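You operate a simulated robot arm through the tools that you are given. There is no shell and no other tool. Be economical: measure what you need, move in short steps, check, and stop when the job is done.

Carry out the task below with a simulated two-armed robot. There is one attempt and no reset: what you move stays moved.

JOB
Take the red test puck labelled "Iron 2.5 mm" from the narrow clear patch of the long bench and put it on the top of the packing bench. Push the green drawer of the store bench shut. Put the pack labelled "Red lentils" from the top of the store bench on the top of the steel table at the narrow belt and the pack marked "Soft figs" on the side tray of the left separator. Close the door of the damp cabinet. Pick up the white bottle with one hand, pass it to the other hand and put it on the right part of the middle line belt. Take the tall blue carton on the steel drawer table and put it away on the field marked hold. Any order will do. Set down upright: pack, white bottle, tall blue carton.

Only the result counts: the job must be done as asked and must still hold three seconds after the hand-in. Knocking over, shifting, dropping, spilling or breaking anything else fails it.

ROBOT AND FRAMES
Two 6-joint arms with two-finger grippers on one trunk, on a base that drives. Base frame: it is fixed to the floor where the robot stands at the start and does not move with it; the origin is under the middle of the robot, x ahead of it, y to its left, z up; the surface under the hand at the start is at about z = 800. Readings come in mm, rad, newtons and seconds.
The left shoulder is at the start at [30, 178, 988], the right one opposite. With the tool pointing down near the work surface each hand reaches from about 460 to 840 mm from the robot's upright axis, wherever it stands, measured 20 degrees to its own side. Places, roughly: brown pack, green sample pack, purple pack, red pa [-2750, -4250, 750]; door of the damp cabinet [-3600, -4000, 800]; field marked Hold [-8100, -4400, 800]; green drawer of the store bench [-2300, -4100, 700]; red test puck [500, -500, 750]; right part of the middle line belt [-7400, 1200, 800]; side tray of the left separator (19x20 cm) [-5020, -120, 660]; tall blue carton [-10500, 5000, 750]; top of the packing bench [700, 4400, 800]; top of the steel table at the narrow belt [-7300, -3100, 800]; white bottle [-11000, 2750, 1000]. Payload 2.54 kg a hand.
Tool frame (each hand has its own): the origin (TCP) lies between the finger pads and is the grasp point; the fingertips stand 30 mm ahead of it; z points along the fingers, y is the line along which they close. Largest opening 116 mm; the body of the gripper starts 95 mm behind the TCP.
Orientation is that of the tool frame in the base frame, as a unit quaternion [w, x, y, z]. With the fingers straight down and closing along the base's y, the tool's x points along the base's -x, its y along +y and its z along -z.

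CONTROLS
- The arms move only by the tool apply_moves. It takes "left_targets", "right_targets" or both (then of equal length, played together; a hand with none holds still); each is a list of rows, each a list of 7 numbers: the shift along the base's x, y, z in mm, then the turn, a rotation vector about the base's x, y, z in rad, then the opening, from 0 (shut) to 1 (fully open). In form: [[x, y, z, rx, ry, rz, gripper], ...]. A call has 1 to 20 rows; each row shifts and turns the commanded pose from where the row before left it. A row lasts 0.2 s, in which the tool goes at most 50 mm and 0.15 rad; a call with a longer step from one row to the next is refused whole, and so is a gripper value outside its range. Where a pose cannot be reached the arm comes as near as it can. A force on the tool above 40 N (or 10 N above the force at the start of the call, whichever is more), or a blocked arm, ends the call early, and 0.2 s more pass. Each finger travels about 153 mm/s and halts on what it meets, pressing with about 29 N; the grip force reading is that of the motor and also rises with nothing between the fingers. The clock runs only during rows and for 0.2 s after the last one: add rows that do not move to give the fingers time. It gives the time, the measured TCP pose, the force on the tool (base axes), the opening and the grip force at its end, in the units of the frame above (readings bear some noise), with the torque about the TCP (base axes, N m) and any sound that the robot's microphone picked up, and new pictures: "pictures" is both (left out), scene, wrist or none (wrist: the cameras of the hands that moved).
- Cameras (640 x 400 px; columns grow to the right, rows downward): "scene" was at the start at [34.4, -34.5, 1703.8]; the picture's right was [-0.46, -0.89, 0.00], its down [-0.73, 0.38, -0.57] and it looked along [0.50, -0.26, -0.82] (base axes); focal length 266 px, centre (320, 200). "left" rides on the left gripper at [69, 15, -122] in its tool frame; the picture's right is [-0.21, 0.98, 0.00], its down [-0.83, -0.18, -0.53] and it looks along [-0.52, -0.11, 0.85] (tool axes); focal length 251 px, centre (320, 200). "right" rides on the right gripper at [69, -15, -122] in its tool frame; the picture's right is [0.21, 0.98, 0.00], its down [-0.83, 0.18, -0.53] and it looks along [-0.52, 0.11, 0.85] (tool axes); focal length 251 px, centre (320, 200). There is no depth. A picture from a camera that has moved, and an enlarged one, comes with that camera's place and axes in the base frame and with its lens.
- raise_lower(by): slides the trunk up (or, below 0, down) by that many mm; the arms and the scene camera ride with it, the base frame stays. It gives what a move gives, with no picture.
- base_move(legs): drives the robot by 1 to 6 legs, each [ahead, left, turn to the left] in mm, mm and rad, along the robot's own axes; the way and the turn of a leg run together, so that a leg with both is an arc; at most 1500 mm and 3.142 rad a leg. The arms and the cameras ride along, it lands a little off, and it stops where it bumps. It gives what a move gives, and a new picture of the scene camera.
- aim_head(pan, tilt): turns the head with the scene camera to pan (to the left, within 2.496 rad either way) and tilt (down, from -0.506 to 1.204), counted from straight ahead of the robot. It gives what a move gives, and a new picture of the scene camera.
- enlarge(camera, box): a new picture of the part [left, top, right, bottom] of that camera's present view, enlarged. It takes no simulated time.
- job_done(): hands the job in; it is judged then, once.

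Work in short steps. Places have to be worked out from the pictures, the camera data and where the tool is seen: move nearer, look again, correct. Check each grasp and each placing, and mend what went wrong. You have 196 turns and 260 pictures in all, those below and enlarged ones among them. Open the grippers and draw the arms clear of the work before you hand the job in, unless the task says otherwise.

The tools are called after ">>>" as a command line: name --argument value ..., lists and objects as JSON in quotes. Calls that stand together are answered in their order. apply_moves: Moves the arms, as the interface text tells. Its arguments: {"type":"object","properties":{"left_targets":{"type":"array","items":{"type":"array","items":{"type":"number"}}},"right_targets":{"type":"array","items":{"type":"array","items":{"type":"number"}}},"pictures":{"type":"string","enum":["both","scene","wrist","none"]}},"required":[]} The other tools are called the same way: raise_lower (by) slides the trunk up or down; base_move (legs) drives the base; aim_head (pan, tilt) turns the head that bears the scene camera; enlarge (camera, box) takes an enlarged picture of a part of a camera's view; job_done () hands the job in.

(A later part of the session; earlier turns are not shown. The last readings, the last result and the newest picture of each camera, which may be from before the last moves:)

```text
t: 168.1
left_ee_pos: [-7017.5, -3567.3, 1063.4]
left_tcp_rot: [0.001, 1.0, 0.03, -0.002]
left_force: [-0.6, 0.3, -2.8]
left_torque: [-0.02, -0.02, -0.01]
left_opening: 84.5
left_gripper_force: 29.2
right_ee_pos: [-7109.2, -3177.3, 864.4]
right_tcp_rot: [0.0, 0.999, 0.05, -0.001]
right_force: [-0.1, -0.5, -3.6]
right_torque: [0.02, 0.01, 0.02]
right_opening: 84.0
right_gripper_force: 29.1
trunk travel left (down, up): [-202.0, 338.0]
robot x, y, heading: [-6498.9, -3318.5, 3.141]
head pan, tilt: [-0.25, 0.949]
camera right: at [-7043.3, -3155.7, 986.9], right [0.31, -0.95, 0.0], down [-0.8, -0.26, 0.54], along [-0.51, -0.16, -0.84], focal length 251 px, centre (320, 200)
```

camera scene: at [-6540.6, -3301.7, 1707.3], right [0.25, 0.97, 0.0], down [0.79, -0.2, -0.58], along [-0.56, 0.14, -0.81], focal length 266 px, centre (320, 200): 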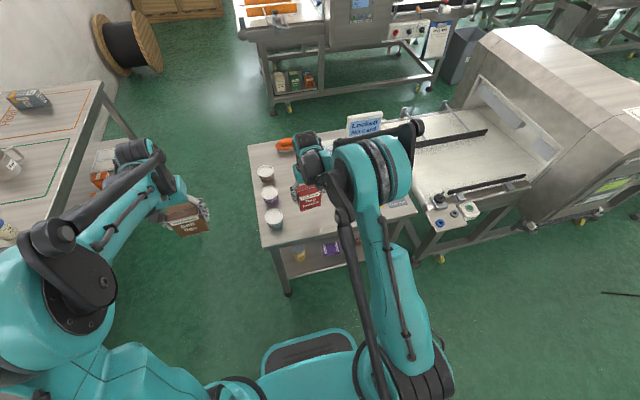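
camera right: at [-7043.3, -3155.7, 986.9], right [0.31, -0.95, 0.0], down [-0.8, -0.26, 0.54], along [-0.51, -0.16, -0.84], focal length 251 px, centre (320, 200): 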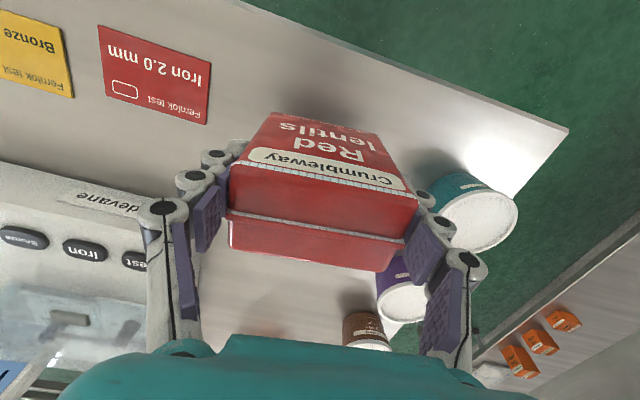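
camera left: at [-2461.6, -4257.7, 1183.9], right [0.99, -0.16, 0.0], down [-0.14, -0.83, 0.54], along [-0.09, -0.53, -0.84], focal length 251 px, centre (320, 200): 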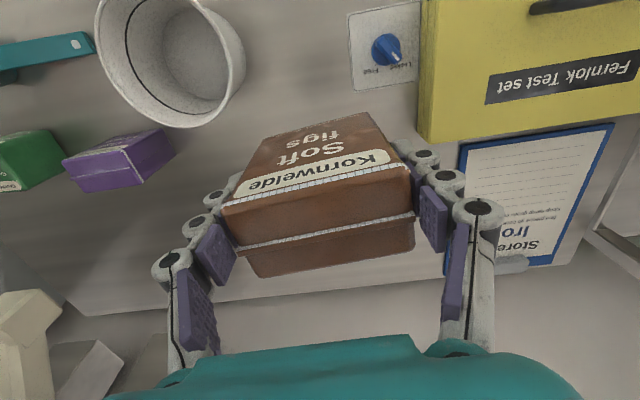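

No contact yet at z 864. I continue down in small steps.

>>> apply_moves --right_targets '[[0, 0, -4, 0, 0, 0, 0.5], [0, 0, -4, 0, 0, 0, 0.5], [0, 0, -4, 0, 0, 0, 0.5], [0, 0, -4, 0, 0, 0, 0.5], [0, 0, -4, 0, 0, 0, 0.5], [0, 0, -4, 0, 0, 0, 0.5], [0, 0, -4, 0, 0, 0, 0.5], [0, 0, -4, 0, 0, 0, 0.5]]' --pictures "wrist"

```text
t: 169.9
left_ee_pos: [-7018.1, -3565.0, 1062.9]
left_tcp_rot: [0.001, 1.0, 0.029, -0.002]
left_force: [-0.3, -0.1, -2.6]
left_torque: [-0.01, -0.01, 0.01]
left_opening: 84.4
left_gripper_force: 29.0
right_ee_pos: [-7110.0, -3178.8, 832.2]
right_tcp_rot: [-0.001, 0.999, 0.049, 0.0]
right_force: [0.6, -0.5, -2.6]
right_torque: [-0.02, -0.03, -0.02]
right_opening: 84.5
right_gripper_force: 29.3
trunk travel left (down, up): [-202.0, 338.0]
robot x, y, heading: [-6500.1, -3317.7, 3.14]
head pan, tilt: [-0.25, 0.949]
camera right: at [-7043.5, -3156.2, 954.6], right [0.31, -0.95, 0.0], down [-0.8, -0.26, 0.54], along [-0.51, -0.16, -0.84], focal length 251 px, centre (320, 200)
```

right: 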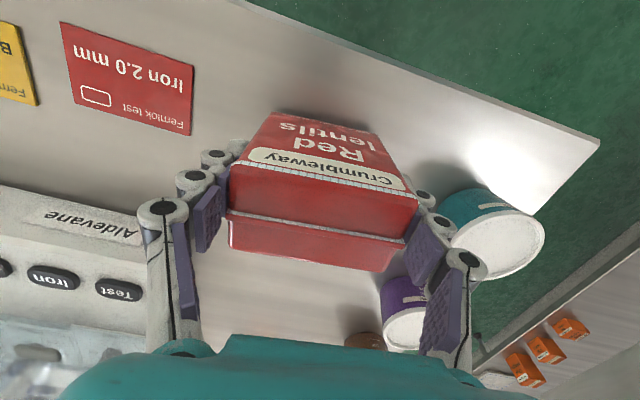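

The table is lower than assumed. I keep lowering in small steps.

>>> apply_moves --right_targets '[[0, 0, -5, 0, 0, 0, 0.5], [0, 0, -5, 0, 0, 0, 0.5], [0, 0, -5, 0, 0, 0, 0.5], [0, 0, -5, 0, 0, 0, 0.5], [0, 0, -5, 0, 0, 0, 0.5], [0, 0, -5, 0, 0, 0, 0.5], [0, 0, -5, 0, 0, 0, 0.5], [0, 0, -5, 0, 0, 0, 0.5], [0, 0, -5, 0, 0, 0, 0.5], [0, 0, -5, 0, 0, 0, 0.5]]' --pictures "wrist"

```text
t: 172.1
left_ee_pos: [-7015.5, -3565.4, 1064.4]
left_tcp_rot: [0.0, 1.0, 0.03, -0.002]
left_force: [0.1, 0.1, -2.4]
left_torque: [-0.01, 0.0, -0.03]
left_opening: 84.7
left_gripper_force: 28.7
right_ee_pos: [-7107.4, -3178.0, 784.3]
right_tcp_rot: [-0.001, 0.999, 0.048, -0.002]
right_force: [-6.6, 4.7, 38.9]
right_torque: [-0.17, -0.63, 0.18]
right_opening: 84.7
right_gripper_force: 28.9
trunk travel left (down, up): [-202.0, 338.0]
robot x, y, heading: [-6501.6, -3318.6, 3.14]
head pan, tilt: [-0.25, 0.949]
camera right: at [-7041.6, -3156.4, 906.9], right [0.31, -0.95, 0.0], down [-0.8, -0.26, 0.54], along [-0.51, -0.16, -0.84], focal length 251 px, centre (320, 200)
```

right: 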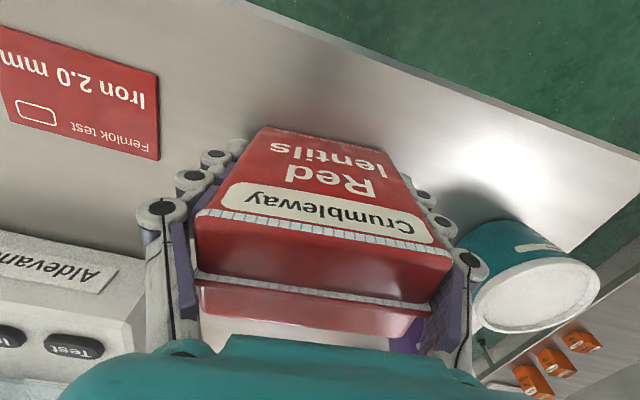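

Pack is on the table. I ease up 3 mm, open modestly, and rise straight up.

>>> apply_moves --right_targets '[[0, 0, 3, 0, 0, 0, 0.5], [0, 0, 0, 0, 0, 0, 0.85], [0, 0, 0, 0, 0, 0, 0.88], [0, 0, 0, 0, 0, 0, 0.88], [0, 0, 25, 0, 0, 0, 0.88], [0, 0, 40, 0, 0, 0, 0.88], [0, 0, 45, 0, 0, 0, 0.88], [0, 0, 45, 0, 0, 0, 0.88], [0, 0, 45, 0, 0, 0, 0.88], [0, 0, 45, 0, 0, 0, 0.88]]' --pictures "wrist"

```text
t: 174.3
left_ee_pos: [-7017.6, -3566.3, 1064.4]
left_tcp_rot: [0.0, 1.0, 0.03, -0.004]
left_force: [0.9, 0.6, -2.0]
left_torque: [-0.01, 0.0, 0.01]
left_opening: 84.5
left_gripper_force: 29.0
right_ee_pos: [-7109.6, -3177.6, 1032.0]
right_tcp_rot: [-0.001, 0.999, 0.049, 0.0]
right_force: [0.7, 0.2, -0.9]
right_torque: [0.01, 0.0, 0.01]
right_opening: 101.9
right_gripper_force: 0.1
trunk travel left (down, up): [-202.0, 338.0]
robot x, y, heading: [-6500.2, -3319.2, 3.137]
head pan, tilt: [-0.25, 0.949]
camera right: at [-7043.4, -3155.0, 1154.2], right [0.31, -0.95, 0.0], down [-0.8, -0.26, 0.54], along [-0.51, -0.16, -0.84], focal length 251 px, centre (320, 200)
```

right: 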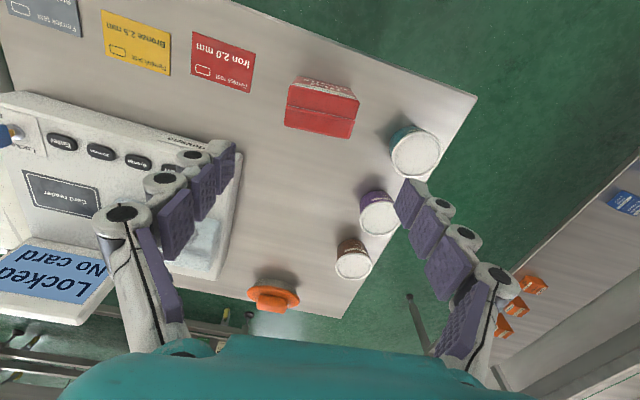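

Lentils stand upright on the steel table. I retract and look toward the separators.

>>> apply_moves --right_targets '[[40, 15, 10, 0, 0, 0, 0.9], [40, 15, 10, 0, 0, 0, 0.9], [40, 15, 10, 0, 0, 0, 0.9], [40, 15, 0, 0, 0, 0, 0.9]]' --pictures "none"

>>> base_move --legs '[[-900, 0, 0], [0, 0, -1.57]]'

>>> aim_head --pan 0.0 --tilt 0.35

```text
t: 175.3
left_ee_pos: [-7017.3, -3565.8, 1064.0]
left_tcp_rot: [0.0, 1.0, 0.029, -0.002]
left_force: [1.5, -0.3, -2.6]
left_torque: [-0.01, -0.01, 0.01]
left_opening: 84.3
left_gripper_force: 28.8
right_ee_pos: [-6950.2, -3118.9, 1062.3]
right_tcp_rot: [-0.002, 0.999, 0.049, -0.003]
right_force: [0.4, 0.1, 0.4]
right_torque: [0.01, 0.02, 0.01]
right_opening: 104.4
right_gripper_force: 0.1
trunk travel left (down, up): [-202.0, 338.0]
robot x, y, heading: [-6496.0, -3316.7, 3.141]
head pan, tilt: [-0.25, 0.949]
```

```text
t: 183.8
left_ee_pos: [-5874.8, -2801.5, 1063.6]
left_tcp_rot: [-0.001, 0.74, -0.673, -0.001]
left_force: [-0.2, 0.3, -3.2]
left_torque: [0.0, 0.0, -0.03]
left_opening: 84.7
left_gripper_force: 29.3
right_ee_pos: [-5426.5, -2850.7, 1062.1]
right_tcp_rot: [-0.001, 0.753, -0.658, 0.0]
right_force: [-0.1, -0.1, 0.0]
right_torque: [0.02, 0.0, 0.0]
right_opening: 104.5
right_gripper_force: 0.1
trunk travel left (down, up): [-202.0, 338.0]
robot x, y, heading: [-5608.1, -3312.4, 1.605]
head pan, tilt: [-0.25, 0.949]
camera scene: at [-5592.3, -3270.0, 1707.2], right [0.98, -0.21, 0.0], down [-0.17, -0.79, -0.58], along [0.12, 0.57, -0.81], focal length 266 px, centre (320, 200)
```

scene: 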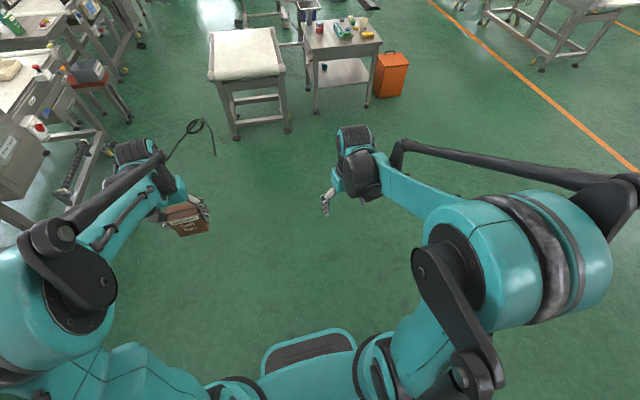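

```text
t: 184.8
left_ee_pos: [-5877.8, -2802.6, 1062.9]
left_tcp_rot: [-0.001, 0.739, -0.673, -0.001]
left_force: [-0.3, 0.3, -2.0]
left_torque: [-0.04, -0.03, -0.01]
left_opening: 84.2
left_gripper_force: 29.5
right_ee_pos: [-5425.7, -2850.9, 1061.4]
right_tcp_rot: [-0.002, 0.753, -0.658, 0.0]
right_force: [-0.3, -0.2, 0.2]
right_torque: [0.01, 0.0, 0.02]
right_opening: 104.3
right_gripper_force: 0.1
trunk travel left (down, up): [-202.0, 338.0]
robot x, y, heading: [-5610.7, -3308.1, 1.604]
head pan, tilt: [0.0, 0.351]
camera scene: at [-5611.1, -3248.0, 1758.3], right [1.0, 0.03, 0.0], down [0.01, -0.34, -0.94], along [-0.03, 0.94, -0.34], focal length 266 px, centre (320, 200)
```

scene: 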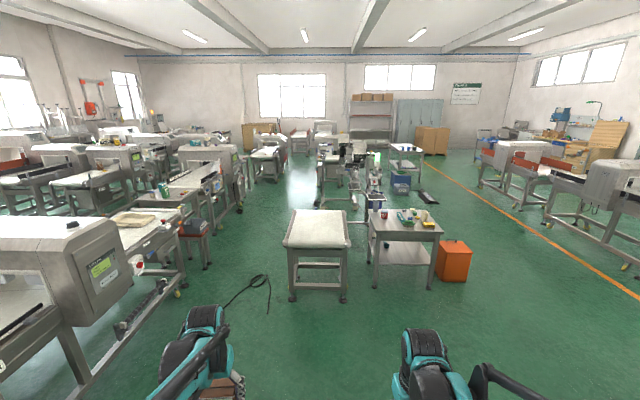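

>>> enlarge --camera "scene" --box '[280, 130, 440, 230]'

```text
4.00 times, centred on (360, 180) of scene
camera zoom: at [-5611.1, -3248.0, 1758.3], right [1.0, 0.03, 0.0], down [0.01, -0.34, -0.94], along [-0.03, 0.94, -0.34], focal length 1065 px, centre (160, 280)
```

zoom: 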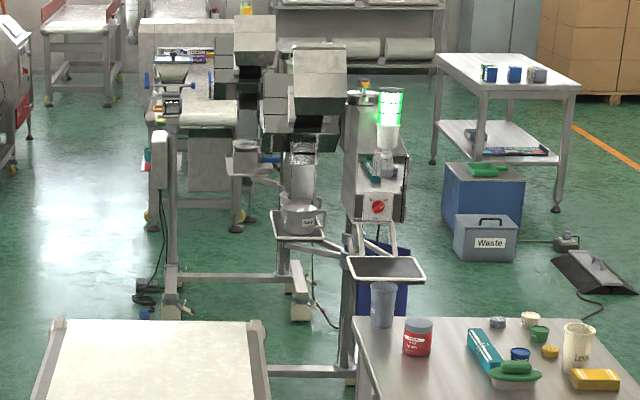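

The side tray (dark with pale rim, empty) is visible, reachable from its east side. I route around the tables: east, north, then turn west.

>>> base_move --legs '[[0, -1450, -0.033], [0, -550, 0], [1450, 0, 0], [1450, 0, 0], [480, 0, 0], [0, 0, 1.57]]'

>>> aim_head --pan 0.0 --tilt 0.55

```text
t: 214.7
left_ee_pos: [-3918.7, -101.5, 1063.9]
left_tcp_rot: [0.0, 1.0, -0.018, -0.002]
left_force: [0.5, -0.1, -2.3]
left_torque: [0.03, 0.0, 0.01]
left_opening: 84.4
left_gripper_force: 28.9
right_ee_pos: [-3811.6, 337.7, 1061.7]
right_tcp_rot: [0.0, 1.0, 0.002, -0.002]
right_force: [0.0, -0.4, 1.3]
right_torque: [0.0, 0.0, -0.03]
right_opening: 104.3
right_gripper_force: 0.2
trunk travel left (down, up): [-202.0, 338.0]
robot x, y, heading: [-3383.4, 95.3, 3.043]
head pan, tilt: [0.0, 0.351]
camera scene: at [-3443.3, 101.5, 1758.4], right [0.1, 1.0, 0.0], down [0.34, -0.03, -0.94], along [-0.93, 0.09, -0.34], focal length 266 px, centre (320, 200)
```

scene: 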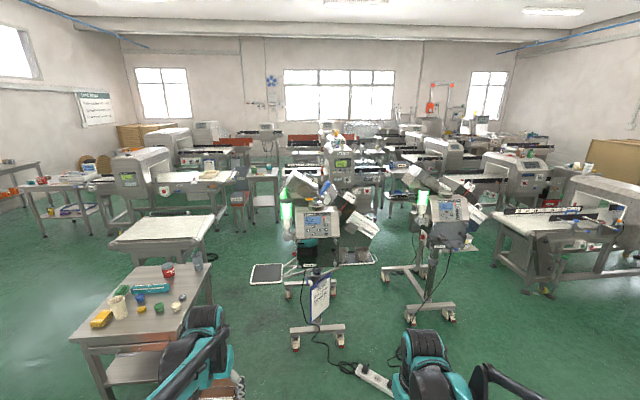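

```text
t: 215.5
left_ee_pos: [-3917.5, -101.4, 1063.1]
left_tcp_rot: [0.0, 1.0, -0.017, -0.002]
left_force: [0.6, 0.5, -2.9]
left_torque: [-0.02, 0.01, -0.01]
left_opening: 84.4
left_gripper_force: 29.1
right_ee_pos: [-3811.2, 338.0, 1062.4]
right_tcp_rot: [-0.001, 1.0, 0.002, -0.001]
right_force: [-1.0, 0.0, -0.3]
right_torque: [-0.02, 0.02, -0.02]
right_opening: 104.2
right_gripper_force: 0.0
trunk travel left (down, up): [-202.0, 338.0]
robot x, y, heading: [-3383.8, 98.5, 3.048]
head pan, tilt: [0.0, 0.55]
camera scene: at [-3440.0, 101.4, 1740.2], right [0.1, 1.0, 0.0], down [0.52, -0.05, -0.85], along [-0.85, 0.08, -0.52], focal length 266 px, centre (320, 200)
```

scene: 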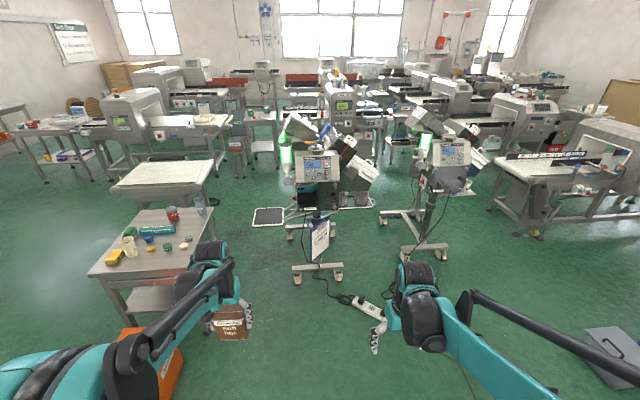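

The tray is at about (-5029, -122). I straighten and drive up to about (-4440, 20), keeping away from the power strip.

>>> base_move --legs '[[0, 0, 0.095], [1000, 70, 0]]'

>>> aim_head --pan 0.1 --tilt 0.95

```text
t: 221.1
left_ee_pos: [-4895.9, -214.4, 1063.4]
left_tcp_rot: [-0.001, 1.0, 0.026, -0.002]
left_force: [-0.2, -0.5, -2.7]
left_torque: [0.0, -0.04, -0.01]
left_opening: 84.3
left_gripper_force: 29.1
right_ee_pos: [-4827.5, 231.3, 1061.5]
right_tcp_rot: [0.0, 0.999, 0.047, -0.001]
right_force: [-0.6, -0.6, 0.4]
right_torque: [0.04, 0.0, -0.03]
right_opening: 104.4
right_gripper_force: 0.1
trunk travel left (down, up): [-202.0, 338.0]
robot x, y, heading: [-4375.3, 29.3, 3.136]
head pan, tilt: [0.0, 0.55]
camera scene: at [-4436.0, 28.3, 1740.1], right [0.01, 1.0, 0.0], down [0.52, 0.0, -0.85], along [-0.85, 0.01, -0.52], focal length 266 px, centre (320, 200)
```

scene: 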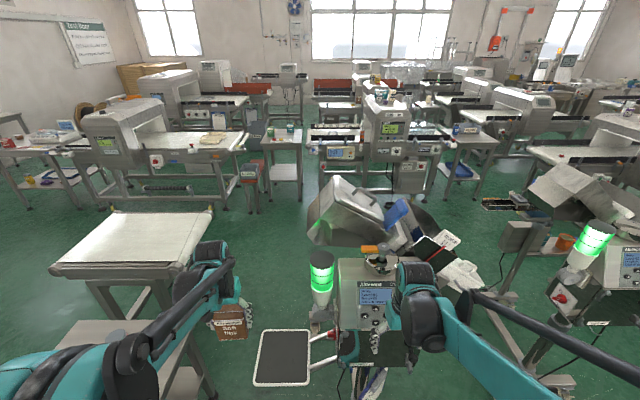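

```text
t: 222.0
left_ee_pos: [-4894.5, -216.7, 1062.9]
left_tcp_rot: [0.0, 1.0, 0.027, -0.001]
left_force: [0.7, -0.3, -2.3]
left_torque: [0.02, -0.04, -0.01]
left_opening: 84.7
left_gripper_force: 29.0
right_ee_pos: [-4826.5, 231.0, 1062.3]
right_tcp_rot: [-0.001, 0.999, 0.046, 0.0]
right_force: [-0.1, 0.4, -0.1]
right_torque: [-0.01, -0.01, 0.01]
right_opening: 104.5
right_gripper_force: 0.1
trunk travel left (down, up): [-202.0, 338.0]
robot x, y, heading: [-4375.4, 30.1, 3.132]
head pan, tilt: [0.099, 0.949]
camera scene: at [-4418.2, 21.1, 1707.3], right [-0.09, 1.0, 0.0], down [0.81, 0.08, -0.58], along [-0.58, -0.05, -0.81], focal length 266 px, centre (320, 200)
```

scene: 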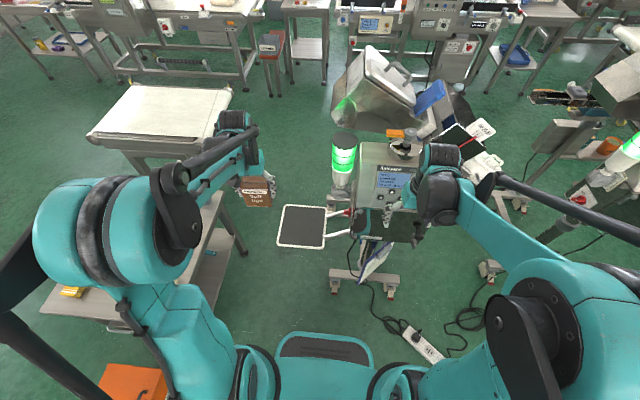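

I move the figs above the tray, draw the right hand back a bit, then lower the trunk.

>>> apply_moves --left_targets '[[-30, 25, 0, 0, 0, 0, 0.5], [-30, 25, 0, 0, 0, 0, 0.5], [-30, 25, 0, 0, 0, 0, 0.5], [-28, 25, 0, 0, 0, 0, 0.5], [0, 0, 0, 0, 0, 0, 0.5]]' --right_targets '[[25, 10, 0, 0, 0, 0, 0.9], [25, 10, 0, 0, 0, 0, 0.9], [20, 10, 0, 0, 0, 0, 0.9], [0, 0, 0, 0, 0, 0, 0.9], [0, 0, 0, 0, 0, 0, 0.9]]' --pictures "none"

>>> raise_lower --by -120

>>> apply_moves --left_targets '[[0, 0, -45, 0, 0, 0, 0.5], [0, 0, -45, 0, 0, 0, 0.5], [0, 0, 0, 0, 0, 0, 0.5]]' --pictures "both"

```text
t: 223.2
left_ee_pos: [-5009.3, -116.1, 1063.6]
left_tcp_rot: [0.0, 1.0, 0.027, -0.003]
left_force: [-0.1, 0.1, -1.8]
left_torque: [-0.01, 0.0, 0.0]
left_opening: 84.4
left_gripper_force: 29.3
right_ee_pos: [-4756.6, 261.9, 1064.7]
right_tcp_rot: [-0.001, 0.999, 0.046, -0.001]
right_force: [-0.1, -1.0, 0.1]
right_torque: [0.03, 0.0, 0.0]
right_opening: 104.6
right_gripper_force: 0.1
trunk travel left (down, up): [-202.0, 338.0]
robot x, y, heading: [-4377.7, 30.7, 3.138]
head pan, tilt: [0.099, 0.949]
```

```text
t: 224.7
left_ee_pos: [-5009.6, -115.7, 944.0]
left_tcp_rot: [0.0, 1.0, 0.026, -0.002]
left_force: [0.1, -0.5, -2.7]
left_torque: [0.0, 0.01, -0.01]
left_opening: 84.5
left_gripper_force: 28.9
right_ee_pos: [-4756.6, 260.4, 943.4]
right_tcp_rot: [0.0, 0.999, 0.047, -0.001]
right_force: [-0.1, 0.0, -0.3]
right_torque: [-0.01, -0.01, 0.04]
right_opening: 104.7
right_gripper_force: 0.0
trunk travel left (down, up): [-82.0, 458.0]
robot x, y, heading: [-4373.3, 27.6, 3.131]
head pan, tilt: [0.099, 0.949]
```

```text
t: 225.5
left_ee_pos: [-5007.7, -113.5, 852.5]
left_tcp_rot: [0.0, 1.0, 0.026, -0.002]
left_force: [-0.1, -0.4, -3.0]
left_torque: [0.0, -0.05, 0.0]
left_opening: 84.7
left_gripper_force: 29.4
right_ee_pos: [-4756.3, 261.3, 943.1]
right_tcp_rot: [-0.001, 0.999, 0.046, -0.001]
right_force: [0.2, -0.1, 0.0]
right_torque: [-0.01, 0.0, 0.0]
right_opening: 104.2
right_gripper_force: 0.1
trunk travel left (down, up): [-82.0, 458.0]
robot x, y, heading: [-4376.1, 32.4, 3.128]
head pan, tilt: [0.099, 0.949]
camera scene: at [-4417.7, 21.2, 1587.3], right [-0.09, 1.0, 0.0], down [0.81, 0.08, -0.58], along [-0.58, -0.05, -0.81], focal length 266 px, centre (320, 200)
camera left: at [-4936.6, -124.8, 975.2], right [-0.16, -0.99, 0.0], down [-0.83, 0.14, 0.54], along [-0.53, 0.09, -0.84], focal length 251 px, centre (320, 200)
```

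scene: 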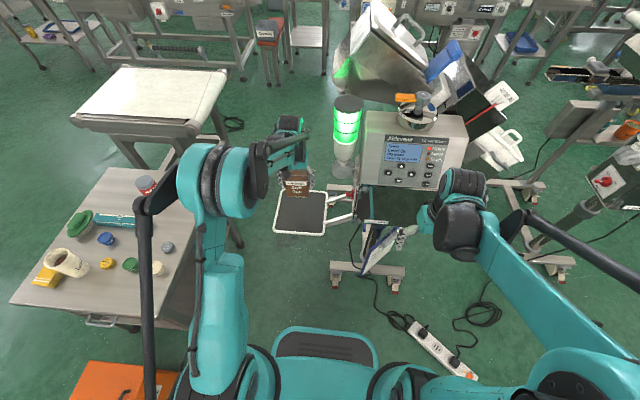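
left: 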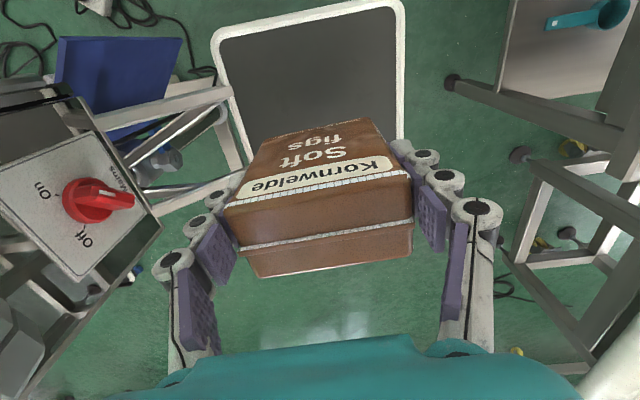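

The pack is centred over the tray (tray centre about (-5015, -114)). I lower, slowly at the end.

>>> apply_moves --left_targets '[[-7, 0, -40, 0, 0, 0, 0.5], [0, 0, -40, 0, 0, 0, 0.5], [0, 0, -20, 0, 0, 0, 0.5], [0, 0, -10, 0, 0, 0, 0.5], [0, 0, -6, 0, 0, 0, 0.5], [0, 0, -4, 0, 0, 0, 0.5], [0, 0, -4, 0, 0, 0, 0.5], [0, 0, -4, 0, 0, 0, 0.5], [0, 0, -3, 0, 0, 0, 0.5], [0, 0, -3, 0, 0, 0, 0.5]]' --pictures "wrist"

```text
t: 227.7
left_ee_pos: [-5016.6, -116.4, 720.1]
left_tcp_rot: [0.0, 1.0, 0.026, -0.002]
left_force: [-0.5, 0.9, 18.4]
left_torque: [0.04, 0.04, 0.02]
left_opening: 84.6
left_gripper_force: 29.2
right_ee_pos: [-4755.5, 262.2, 944.1]
right_tcp_rot: [0.0, 0.999, 0.046, -0.002]
right_force: [-0.2, -0.7, -0.5]
right_torque: [-0.01, -0.02, -0.01]
right_opening: 104.3
right_gripper_force: 0.2
trunk travel left (down, up): [-82.0, 458.0]
robot x, y, heading: [-4377.9, 31.2, 3.137]
head pan, tilt: [0.099, 0.949]
camera left: at [-4945.5, -126.7, 842.8], right [-0.16, -0.99, 0.0], down [-0.83, 0.14, 0.54], along [-0.53, 0.09, -0.84], focal length 251 px, centre (320, 200)
```

left: 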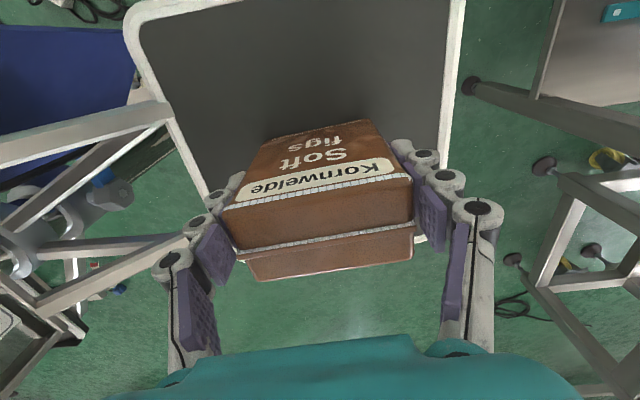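

Contact with the tray. I release and rise.

>>> apply_moves --left_targets '[[0, 0, 1, 0, 0, 0, 0.8], [0, 0, 0, 0, 0, 0, 0.88], [0, 0, 0, 0, 0, 0, 0.88], [0, 0, 25, 0, 0, 0, 0.88], [0, 0, 40, 0, 0, 0, 0.88], [0, 0, 45, 0, 0, 0, 0.88], [0, 0, 45, 0, 0, 0, 0.88], [0, 0, 45, 0, 0, 0, 0.88]]' --pictures "wrist"

```text
t: 229.5
left_ee_pos: [-5017.1, -117.2, 924.0]
left_tcp_rot: [0.0, 1.0, 0.026, -0.002]
left_force: [-1.1, 0.7, 0.0]
left_torque: [0.0, 0.02, -0.02]
left_opening: 102.3
left_gripper_force: 0.0
right_ee_pos: [-4756.0, 262.6, 943.1]
right_tcp_rot: [-0.001, 0.999, 0.047, -0.002]
right_force: [1.0, 0.0, -0.2]
right_torque: [0.01, 0.01, 0.03]
right_opening: 104.3
right_gripper_force: 0.1
trunk travel left (down, up): [-82.0, 458.0]
robot x, y, heading: [-4375.7, 29.6, 3.136]
head pan, tilt: [0.099, 0.949]
camera left: at [-4946.5, -127.4, 1044.7], right [-0.16, -0.99, 0.0], down [-0.83, 0.14, 0.54], along [-0.53, 0.09, -0.84], focal length 251 px, centre (320, 200)
```

left: 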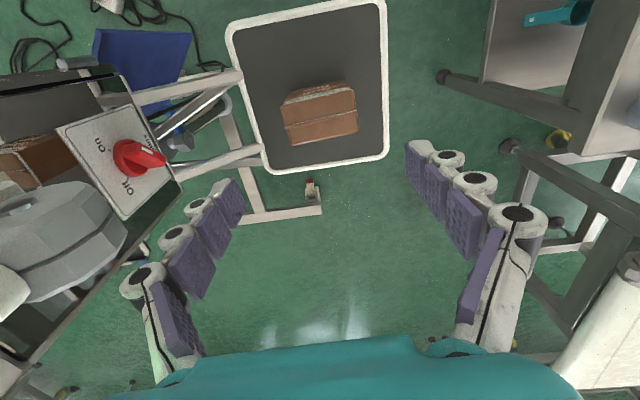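

Figs stand upright on the tray. I raise the trunk, draw the left hand back, and back out east, then north past the blank table.

>>> raise_lower --by 120

>>> apply_moves --left_targets '[[40, 0, 10, 0, 0, 0, 1], [45, 0, 10, 0, 0, 0, 1], [45, 0, 10, 0, 0, 0, 1], [45, 0, 0, 0, 0, 0, 1]]' --pictures "none"

>>> base_move --legs '[[-1430, 0, 0], [0, 1, 0.0], [0, -1500, 0], [0, -1500, 0], [0, -1500, 0]]'

>>> aim_head --pan 0.0 --tilt 0.3

```text
t: 231.0
left_ee_pos: [-5017.6, -116.0, 1042.4]
left_tcp_rot: [0.0, 1.0, 0.026, -0.002]
left_force: [0.0, 0.0, -0.8]
left_torque: [0.0, 0.01, 0.03]
left_opening: 101.8
left_gripper_force: 0.0
right_ee_pos: [-4757.7, 261.2, 1064.0]
right_tcp_rot: [-0.001, 0.999, 0.047, -0.002]
right_force: [-0.2, -0.4, -0.3]
right_torque: [-0.02, 0.01, -0.01]
right_opening: 104.5
right_gripper_force: 0.1
trunk travel left (down, up): [-202.0, 338.0]
robot x, y, heading: [-4373.8, 29.5, 3.136]
head pan, tilt: [0.099, 0.949]
```

```text
t: 232.0
left_ee_pos: [-4839.0, -115.5, 1074.7]
left_tcp_rot: [0.0, 1.0, 0.026, -0.002]
left_force: [0.1, -0.5, 0.2]
left_torque: [0.0, 0.03, 0.04]
left_opening: 116.1
left_gripper_force: 0.2
right_ee_pos: [-4755.7, 261.5, 1063.8]
right_tcp_rot: [-0.001, 0.999, 0.046, -0.002]
right_force: [0.1, -1.0, 0.3]
right_torque: [0.02, 0.04, 0.0]
right_opening: 104.4
right_gripper_force: 0.0
trunk travel left (down, up): [-202.0, 338.0]
robot x, y, heading: [-4376.1, 31.0, 3.134]
head pan, tilt: [0.099, 0.949]
```

```text
t: 260.3
left_ee_pos: [-3713.4, 4328.4, 1074.7]
left_tcp_rot: [0.0, 0.997, 0.078, -0.002]
left_force: [0.1, 0.3, -0.5]
left_torque: [-0.01, 0.02, -0.01]
left_opening: 115.9
left_gripper_force: 0.1
right_ee_pos: [-3667.6, 4712.4, 1063.6]
right_tcp_rot: [0.0, 0.995, 0.098, -0.001]
right_force: [0.4, -0.2, 1.0]
right_torque: [0.0, 0.04, -0.02]
right_opening: 104.5
right_gripper_force: 0.2
trunk travel left (down, up): [-202.0, 338.0]
robot x, y, heading: [-3264.1, 4519.3, -3.045]
head pan, tilt: [0.099, 0.949]
camera scene: at [-3306.1, 4508.2, 1707.2], right [-0.2, 0.98, 0.0], down [0.8, 0.16, -0.58], along [-0.57, -0.11, -0.81], focal length 266 px, centre (320, 200)
```

scene: 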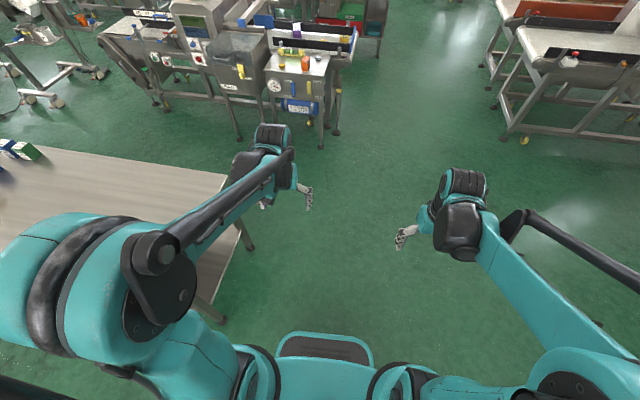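

```text
t: 261.3
left_ee_pos: [-3713.7, 4327.9, 1075.0]
left_tcp_rot: [0.0, 0.997, 0.079, -0.001]
left_force: [0.7, 0.2, 0.6]
left_torque: [-0.01, -0.04, 0.02]
left_opening: 116.1
left_gripper_force: 0.0
right_ee_pos: [-3667.6, 4710.1, 1063.5]
right_tcp_rot: [-0.001, 0.995, 0.098, -0.002]
right_force: [0.2, 0.0, -0.6]
right_torque: [0.01, 0.03, 0.02]
right_opening: 104.5
right_gripper_force: 0.0
trunk travel left (down, up): [-202.0, 338.0]
robot x, y, heading: [-3265.3, 4518.5, -3.042]
head pan, tilt: [0.0, 0.3]
camera scene: at [-3327.7, 4513.0, 1763.0], right [-0.1, 1.0, 0.0], down [0.3, 0.03, -0.95], along [-0.95, -0.09, -0.3], focal length 266 px, centre (320, 200)
```

scene: 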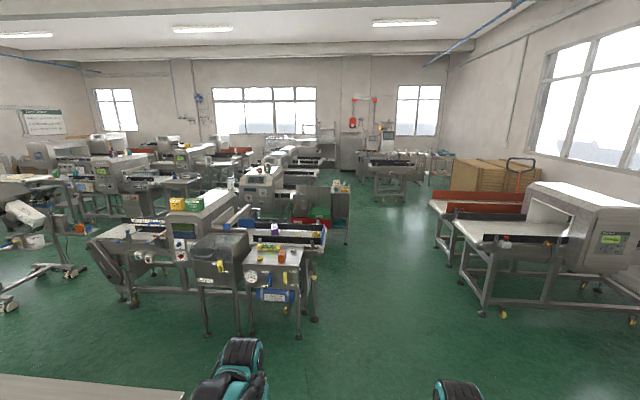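

There is an aisle ahead at about y 4950. I straighten and advance along it, then look again.

>>> base_move --legs '[[0, 0, -0.1], [1350, -430, 0], [1400, 0, 0], [500, 0, 0]]'

```text
t: 277.9
left_ee_pos: [-6947.5, 4901.8, 1074.1]
left_tcp_rot: [0.0, 1.0, 0.004, -0.002]
left_force: [0.5, -0.7, -0.7]
left_torque: [0.0, -0.05, 0.06]
left_opening: 115.9
left_gripper_force: 0.1
right_ee_pos: [-6845.0, 5274.9, 1063.7]
right_tcp_rot: [0.0, 1.0, 0.024, -0.001]
right_force: [0.4, 0.2, 0.1]
right_torque: [-0.01, -0.03, 0.03]
right_opening: 104.3
right_gripper_force: 0.0
trunk travel left (down, up): [-202.0, 338.0]
robot x, y, heading: [-6475.1, 5030.0, 3.088]
head pan, tilt: [0.0, 0.3]
camera scene: at [-6538.5, 5027.5, 1763.1], right [0.05, 1.0, 0.0], down [0.3, -0.02, -0.96], along [-0.95, 0.05, -0.3], focal length 266 px, centre (320, 200)
```

scene: 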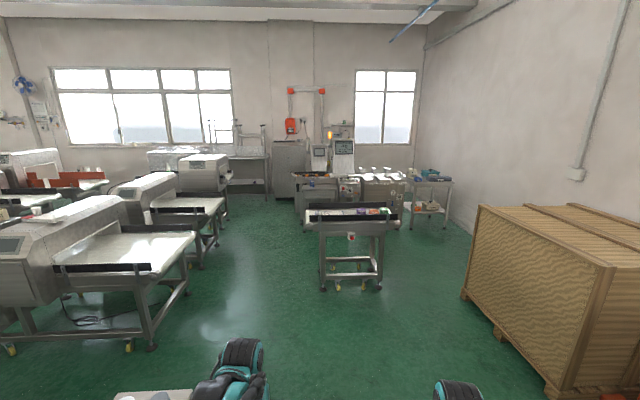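

>>> enlarge --camera "scene" --box '[260, 100, 460, 225]'

>>> enlarge --camera "scene" --box '[100, 90, 300, 215]'

```text
3.20 times, centred on (360, 162) of scene
camera zoom: at [-6538.5, 5027.5, 1763.1], right [0.05, 1.0, 0.0], down [0.3, -0.02, -0.96], along [-0.95, 0.05, -0.3], focal length 852 px, centre (192, 320)
```

zoom: 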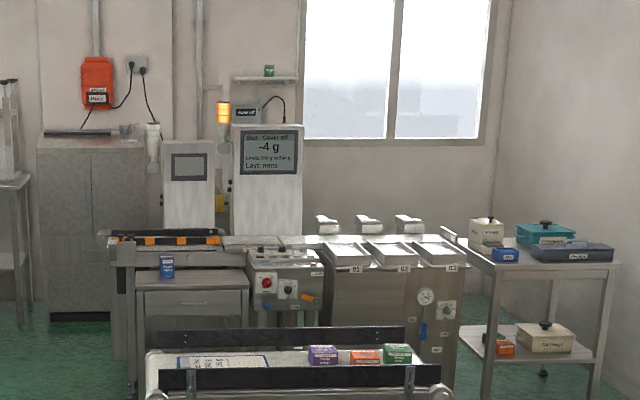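

```text
3.20 times, centred on (200, 152) of scene
camera zoom: at [-6538.5, 5027.5, 1763.1], right [0.05, 1.0, 0.0], down [0.3, -0.02, -0.96], along [-0.95, 0.05, -0.3], focal length 852 px, centre (704, 352)
```

zoom: 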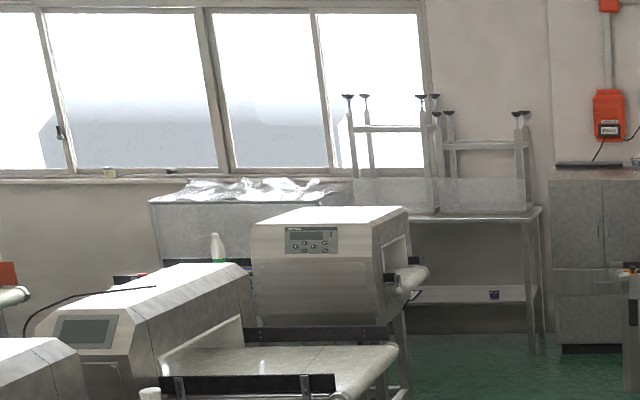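

I see the tall blue carton on the drawer table and the white bottle (green cap) farther left. I drive on to about (-8900, 4450).

>>> base_move --legs '[[0, 0, 0.054], [1350, 350, 0], [1050, 230, 0]]'

>>> aim_head --pan 0.6 --tilt 0.4

```text
t: 282.9
left_ee_pos: [-7800.7, 4643.2, 1071.9]
left_tcp_rot: [-0.001, 0.998, 0.059, -0.001]
left_force: [-1.0, -1.2, -0.3]
left_torque: [0.07, -0.1, -0.02]
left_opening: 115.9
left_gripper_force: 0.0
right_ee_pos: [-7742.4, 5024.7, 1062.3]
right_tcp_rot: [-0.002, 0.997, 0.079, 0.0]
right_force: [-0.9, 0.2, 0.3]
right_torque: [0.08, -0.1, 0.01]
right_opening: 104.8
right_gripper_force: 0.0
trunk travel left (down, up): [-202.0, 338.0]
robot x, y, heading: [-7341.9, 4819.0, -3.079]
head pan, tilt: [0.0, 0.3]
stopped in leg 2: the robot was blocked; the commanded pose is now the measured one
camera scene: at [-7411.4, 4812.2, 1762.9], right [-0.06, 1.0, 0.0], down [0.3, 0.02, -0.95], along [-0.95, -0.06, -0.3], focal length 266 px, centre (320, 200)
```

scene: 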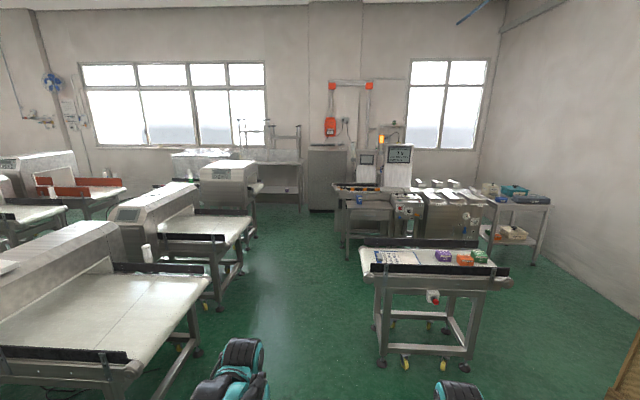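

```text
t: 283.9
left_ee_pos: [-7799.5, 4644.3, 1073.0]
left_tcp_rot: [0.0, 0.998, 0.059, -0.001]
left_force: [-0.1, -0.2, -0.3]
left_torque: [-0.01, -0.02, 0.02]
left_opening: 116.3
left_gripper_force: 0.0
right_ee_pos: [-7739.5, 5026.7, 1063.0]
right_tcp_rot: [-0.001, 0.997, 0.079, -0.001]
right_force: [-0.7, -0.3, 0.5]
right_torque: [-0.02, 0.04, 0.0]
right_opening: 104.3
right_gripper_force: 0.1
trunk travel left (down, up): [-202.0, 338.0]
robot x, y, heading: [-7344.1, 4821.3, -3.079]
head pan, tilt: [0.6, 0.4]
camera scene: at [-7387.5, 4764.0, 1753.9], right [-0.61, 0.79, 0.0], down [0.31, 0.24, -0.92], along [-0.73, -0.56, -0.39], focal length 266 px, centre (320, 200)
```

scene: 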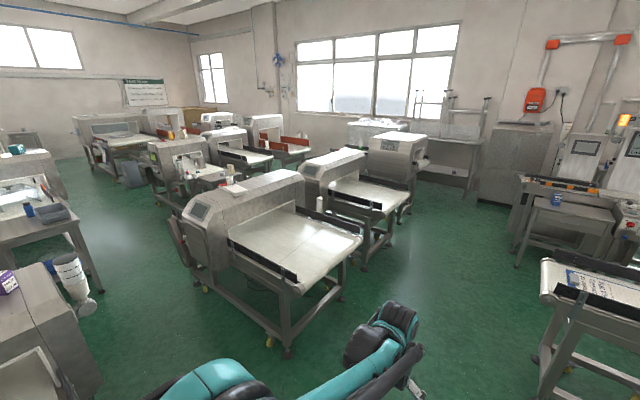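

The base was blocked. I look down-left to see what it touched.

>>> aim_head --pan 1.3 --tilt 0.75

>>> enlarge --camera "scene" --box '[0, 0, 640, 400]'

```text
t: 285.0
left_ee_pos: [-7798.6, 4644.0, 1074.2]
left_tcp_rot: [0.0, 0.998, 0.059, -0.002]
left_force: [0.3, 0.9, 0.1]
left_torque: [0.0, 0.01, -0.03]
left_opening: 116.1
left_gripper_force: 0.0
right_ee_pos: [-7740.2, 5026.7, 1062.7]
right_tcp_rot: [0.0, 0.997, 0.079, -0.002]
right_force: [-0.6, -0.4, 0.9]
right_torque: [-0.02, 0.02, 0.0]
right_opening: 104.6
right_gripper_force: 0.0
trunk travel left (down, up): [-202.0, 338.0]
robot x, y, heading: [-7343.8, 4821.7, -3.087]
head pan, tilt: [1.3, 0.75]
camera scene: at [-7331.8, 4739.6, 1722.8], right [-0.98, 0.21, 0.0], down [0.14, 0.67, -0.73], along [-0.15, -0.72, -0.68], focal length 266 px, centre (320, 200)
```

scene: 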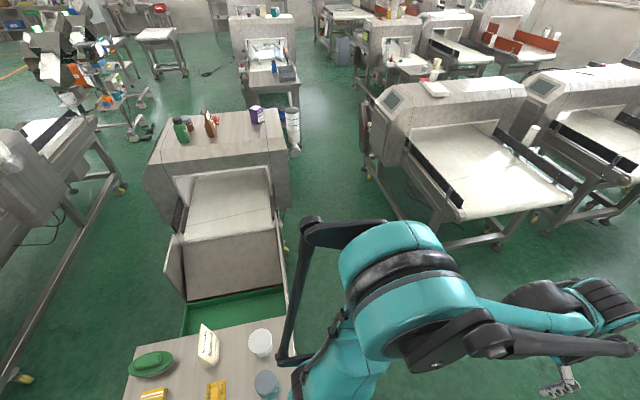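

```text
1.00 times, centred on (320, 200) of scene (not enlarged: the box is as wide or as high as the picture)
camera zoom: at [-7331.8, 4739.6, 1722.8], right [-0.98, 0.21, 0.0], down [0.14, 0.67, -0.73], along [-0.15, -0.72, -0.68], focal length 266 px, centre (320, 200)
```

zoom: 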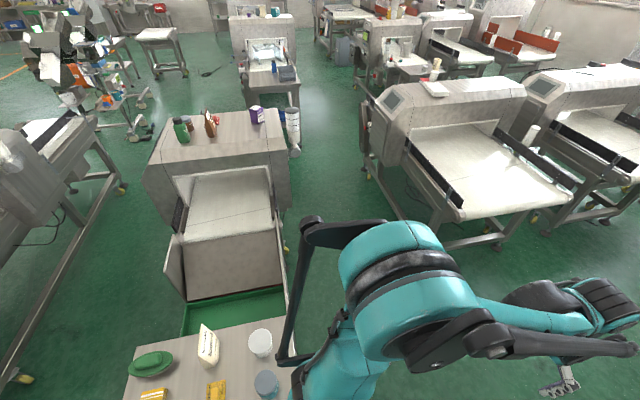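

I bumped a small table's side; its items still stand. I move away to the right, go forward past it, then continue down the aisle.

>>> base_move --legs '[[0, -200, 0], [0, 0, -0.055], [700, 0, 0], [900, 480, 0]]'

>>> aim_head --pan 0.5 --tilt 0.4

```text
t: 295.3
left_ee_pos: [-9422.1, 4417.5, 1073.8]
left_tcp_rot: [0.0, 1.0, 0.016, -0.002]
left_force: [-0.1, 0.3, 0.2]
left_torque: [0.01, -0.02, -0.02]
left_opening: 116.0
left_gripper_force: 0.1
right_ee_pos: [-9328.1, 4792.9, 1063.3]
right_tcp_rot: [0.0, 0.999, 0.036, -0.001]
right_force: [0.1, 0.7, -1.0]
right_torque: [0.04, -0.03, 0.02]
right_opening: 104.3
right_gripper_force: 0.1
trunk travel left (down, up): [-202.0, 338.0]
robot x, y, heading: [-8953.0, 4551.6, 3.118]
head pan, tilt: [1.3, 0.75]
camera scene: at [-8947.4, 4472.1, 1722.7], right [-0.96, 0.29, 0.0], down [0.2, 0.65, -0.73], along [-0.21, -0.7, -0.68], focal length 266 px, centre (320, 200)
```

scene: 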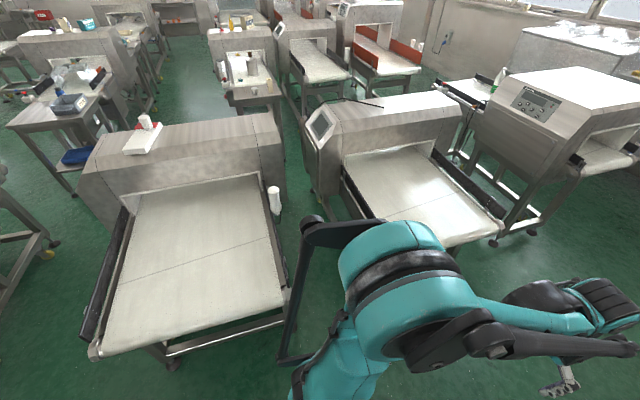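

```text
t: 296.4
left_ee_pos: [-9420.6, 4418.1, 1074.6]
left_tcp_rot: [0.0, 1.0, 0.015, -0.002]
left_force: [-1.1, -0.5, 0.6]
left_torque: [-0.01, 0.01, -0.01]
left_opening: 115.9
left_gripper_force: 0.0
right_ee_pos: [-9328.3, 4793.3, 1063.2]
right_tcp_rot: [-0.001, 0.999, 0.035, 0.0]
right_force: [-0.1, -0.9, 0.0]
right_torque: [-0.01, -0.01, 0.01]
right_opening: 104.5
right_gripper_force: 0.1
trunk travel left (down, up): [-202.0, 338.0]
robot x, y, heading: [-8953.7, 4552.6, 3.116]
head pan, tilt: [0.499, 0.4]
camera scene: at [-9005.0, 4509.3, 1753.8], right [-0.46, 0.89, 0.0], down [0.35, 0.18, -0.92], along [-0.82, -0.42, -0.39], focal length 266 px, centre (320, 200)
```

scene: 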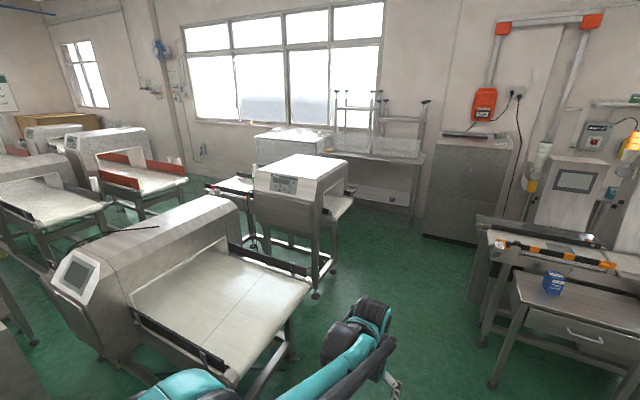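

I go a bit further to view the far detector line where the bottle stands.

>>> base_move --legs '[[850, 60, 0.02]]'

>>> aim_head --pan 1.0 --tilt 0.5

```text
t: 300.9
left_ee_pos: [-10270.1, 4338.4, 1073.8]
left_tcp_rot: [0.0, 0.999, 0.04, -0.003]
left_force: [-0.4, -0.4, 0.5]
left_torque: [0.01, 0.0, 0.0]
left_opening: 116.0
left_gripper_force: 0.0
right_ee_pos: [-10194.2, 4718.1, 1063.3]
right_tcp_rot: [-0.001, 0.998, 0.06, -0.001]
right_force: [-0.7, 0.0, 0.3]
right_torque: [0.0, -0.02, 0.06]
right_opening: 104.3
right_gripper_force: 0.1
trunk travel left (down, up): [-202.0, 338.0]
robot x, y, heading: [-9809.7, 4493.9, -3.118]
head pan, tilt: [0.499, 0.4]
camera scene: at [-9858.4, 4449.2, 1753.8], right [-0.5, 0.87, 0.0], down [0.34, 0.19, -0.92], along [-0.8, -0.46, -0.39], focal length 266 px, centre (320, 200)
```

scene: 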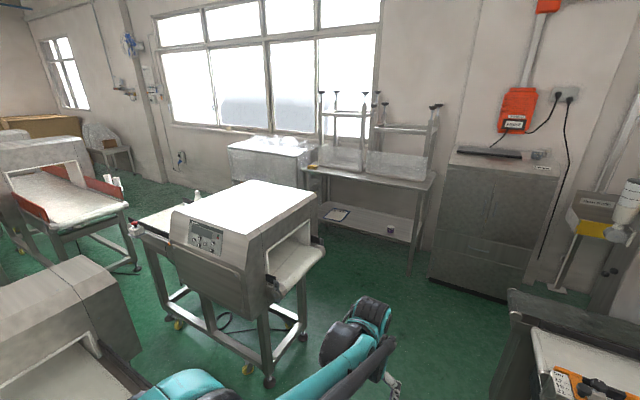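

```text
t: 301.9
left_ee_pos: [-10269.7, 4337.9, 1074.0]
left_tcp_rot: [0.0, 0.999, 0.04, -0.001]
left_force: [0.2, 0.1, -0.4]
left_torque: [0.0, -0.05, 0.01]
left_opening: 116.1
left_gripper_force: 0.1
right_ee_pos: [-10193.6, 4718.2, 1062.3]
right_tcp_rot: [-0.001, 0.998, 0.06, -0.001]
right_force: [-0.8, 0.9, 0.3]
right_torque: [0.0, 0.02, 0.0]
right_opening: 104.4
right_gripper_force: 0.1
trunk travel left (down, up): [-202.0, 338.0]
robot x, y, heading: [-9808.9, 4496.8, -3.124]
head pan, tilt: [1.0, 0.499]
camera scene: at [-9825.1, 4417.8, 1744.7], right [-0.85, 0.52, 0.0], down [0.25, 0.41, -0.88], along [-0.46, -0.75, -0.48], focal length 266 px, centre (320, 200)
```

scene: 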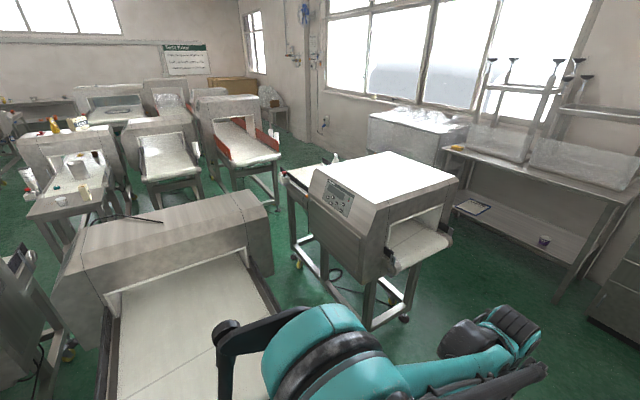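

Line C's west side seems to have about 1.1 m of room to the wall furniture, so I'll approach the bottle from there. First I raise the trunk for clearance, move to (-10900, 4250), and look southwest.

>>> raise_lower --by 200

>>> base_move --legs '[[1050, 260, 0]]'

>>> aim_head --pan 1.1 --tilt 0.6

```text
t: 304.0
left_ee_pos: [-10269.7, 4338.4, 1273.5]
left_tcp_rot: [0.0, 0.999, 0.04, -0.002]
left_force: [-0.3, 0.2, 0.3]
left_torque: [0.01, -0.01, 0.02]
left_opening: 116.1
left_gripper_force: 0.1
right_ee_pos: [-10194.8, 4717.2, 1263.7]
right_tcp_rot: [-0.001, 0.998, 0.06, 0.0]
right_force: [-0.7, 0.0, 0.8]
right_torque: [-0.02, -0.02, 0.01]
right_opening: 104.7
right_gripper_force: 0.1
trunk travel left (down, up): [-402.0, 138.0]
robot x, y, heading: [-9807.9, 4494.9, -3.122]
head pan, tilt: [1.0, 0.499]
```

```text
t: 309.6
left_ee_pos: [-11309.3, 4040.7, 1273.3]
left_tcp_rot: [0.0, 0.999, 0.046, -0.002]
left_force: [-0.3, -0.2, -0.4]
left_torque: [0.0, 0.0, 0.02]
left_opening: 116.0
left_gripper_force: 0.1
right_ee_pos: [-11239.6, 4422.3, 1264.6]
right_tcp_rot: [-0.001, 0.998, 0.066, -0.001]
right_force: [0.3, 0.0, 0.3]
right_torque: [-0.02, 0.0, 0.07]
right_opening: 104.6
right_gripper_force: 0.1
trunk travel left (down, up): [-402.0, 138.0]
robot x, y, heading: [-10851.4, 4204.2, -3.112]
head pan, tilt: [1.0, 0.499]
camera scene: at [-10866.0, 4126.6, 1944.7], right [-0.86, 0.51, 0.0], down [0.24, 0.41, -0.88], along [-0.45, -0.75, -0.48], focal length 266 px, centre (320, 200)
```

scene: 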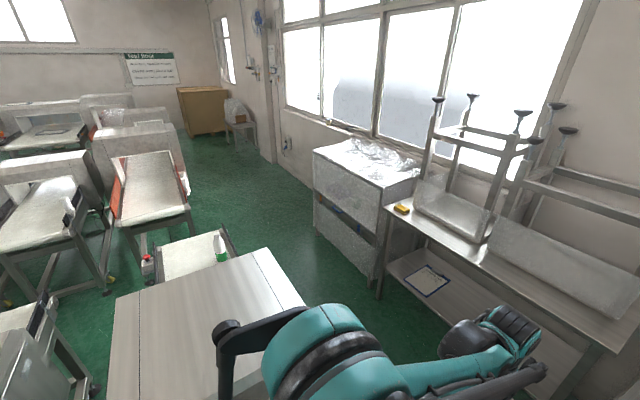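

```text
t: 310.3
left_ee_pos: [-11308.5, 4042.0, 1272.5]
left_tcp_rot: [0.0, 0.999, 0.046, -0.002]
left_force: [-0.2, 0.1, -0.3]
left_torque: [0.0, -0.03, -0.02]
left_opening: 116.0
left_gripper_force: 0.1
right_ee_pos: [-11240.2, 4420.7, 1263.4]
right_tcp_rot: [0.0, 0.998, 0.067, -0.002]
right_force: [0.4, 0.0, -0.9]
right_torque: [-0.03, -0.02, -0.02]
right_opening: 104.4
right_gripper_force: 0.1
trunk travel left (down, up): [-402.0, 138.0]
robot x, y, heading: [-10848.1, 4204.1, -3.108]
head pan, tilt: [1.1, 0.6]
camera scene: at [-10857.3, 4124.6, 1935.7], right [-0.91, 0.42, 0.0], down [0.24, 0.51, -0.83], along [-0.35, -0.75, -0.56], focal length 266 px, centre (320, 200)
```

scene: 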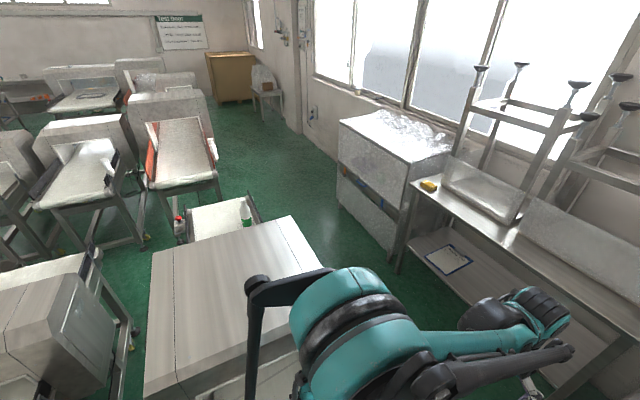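

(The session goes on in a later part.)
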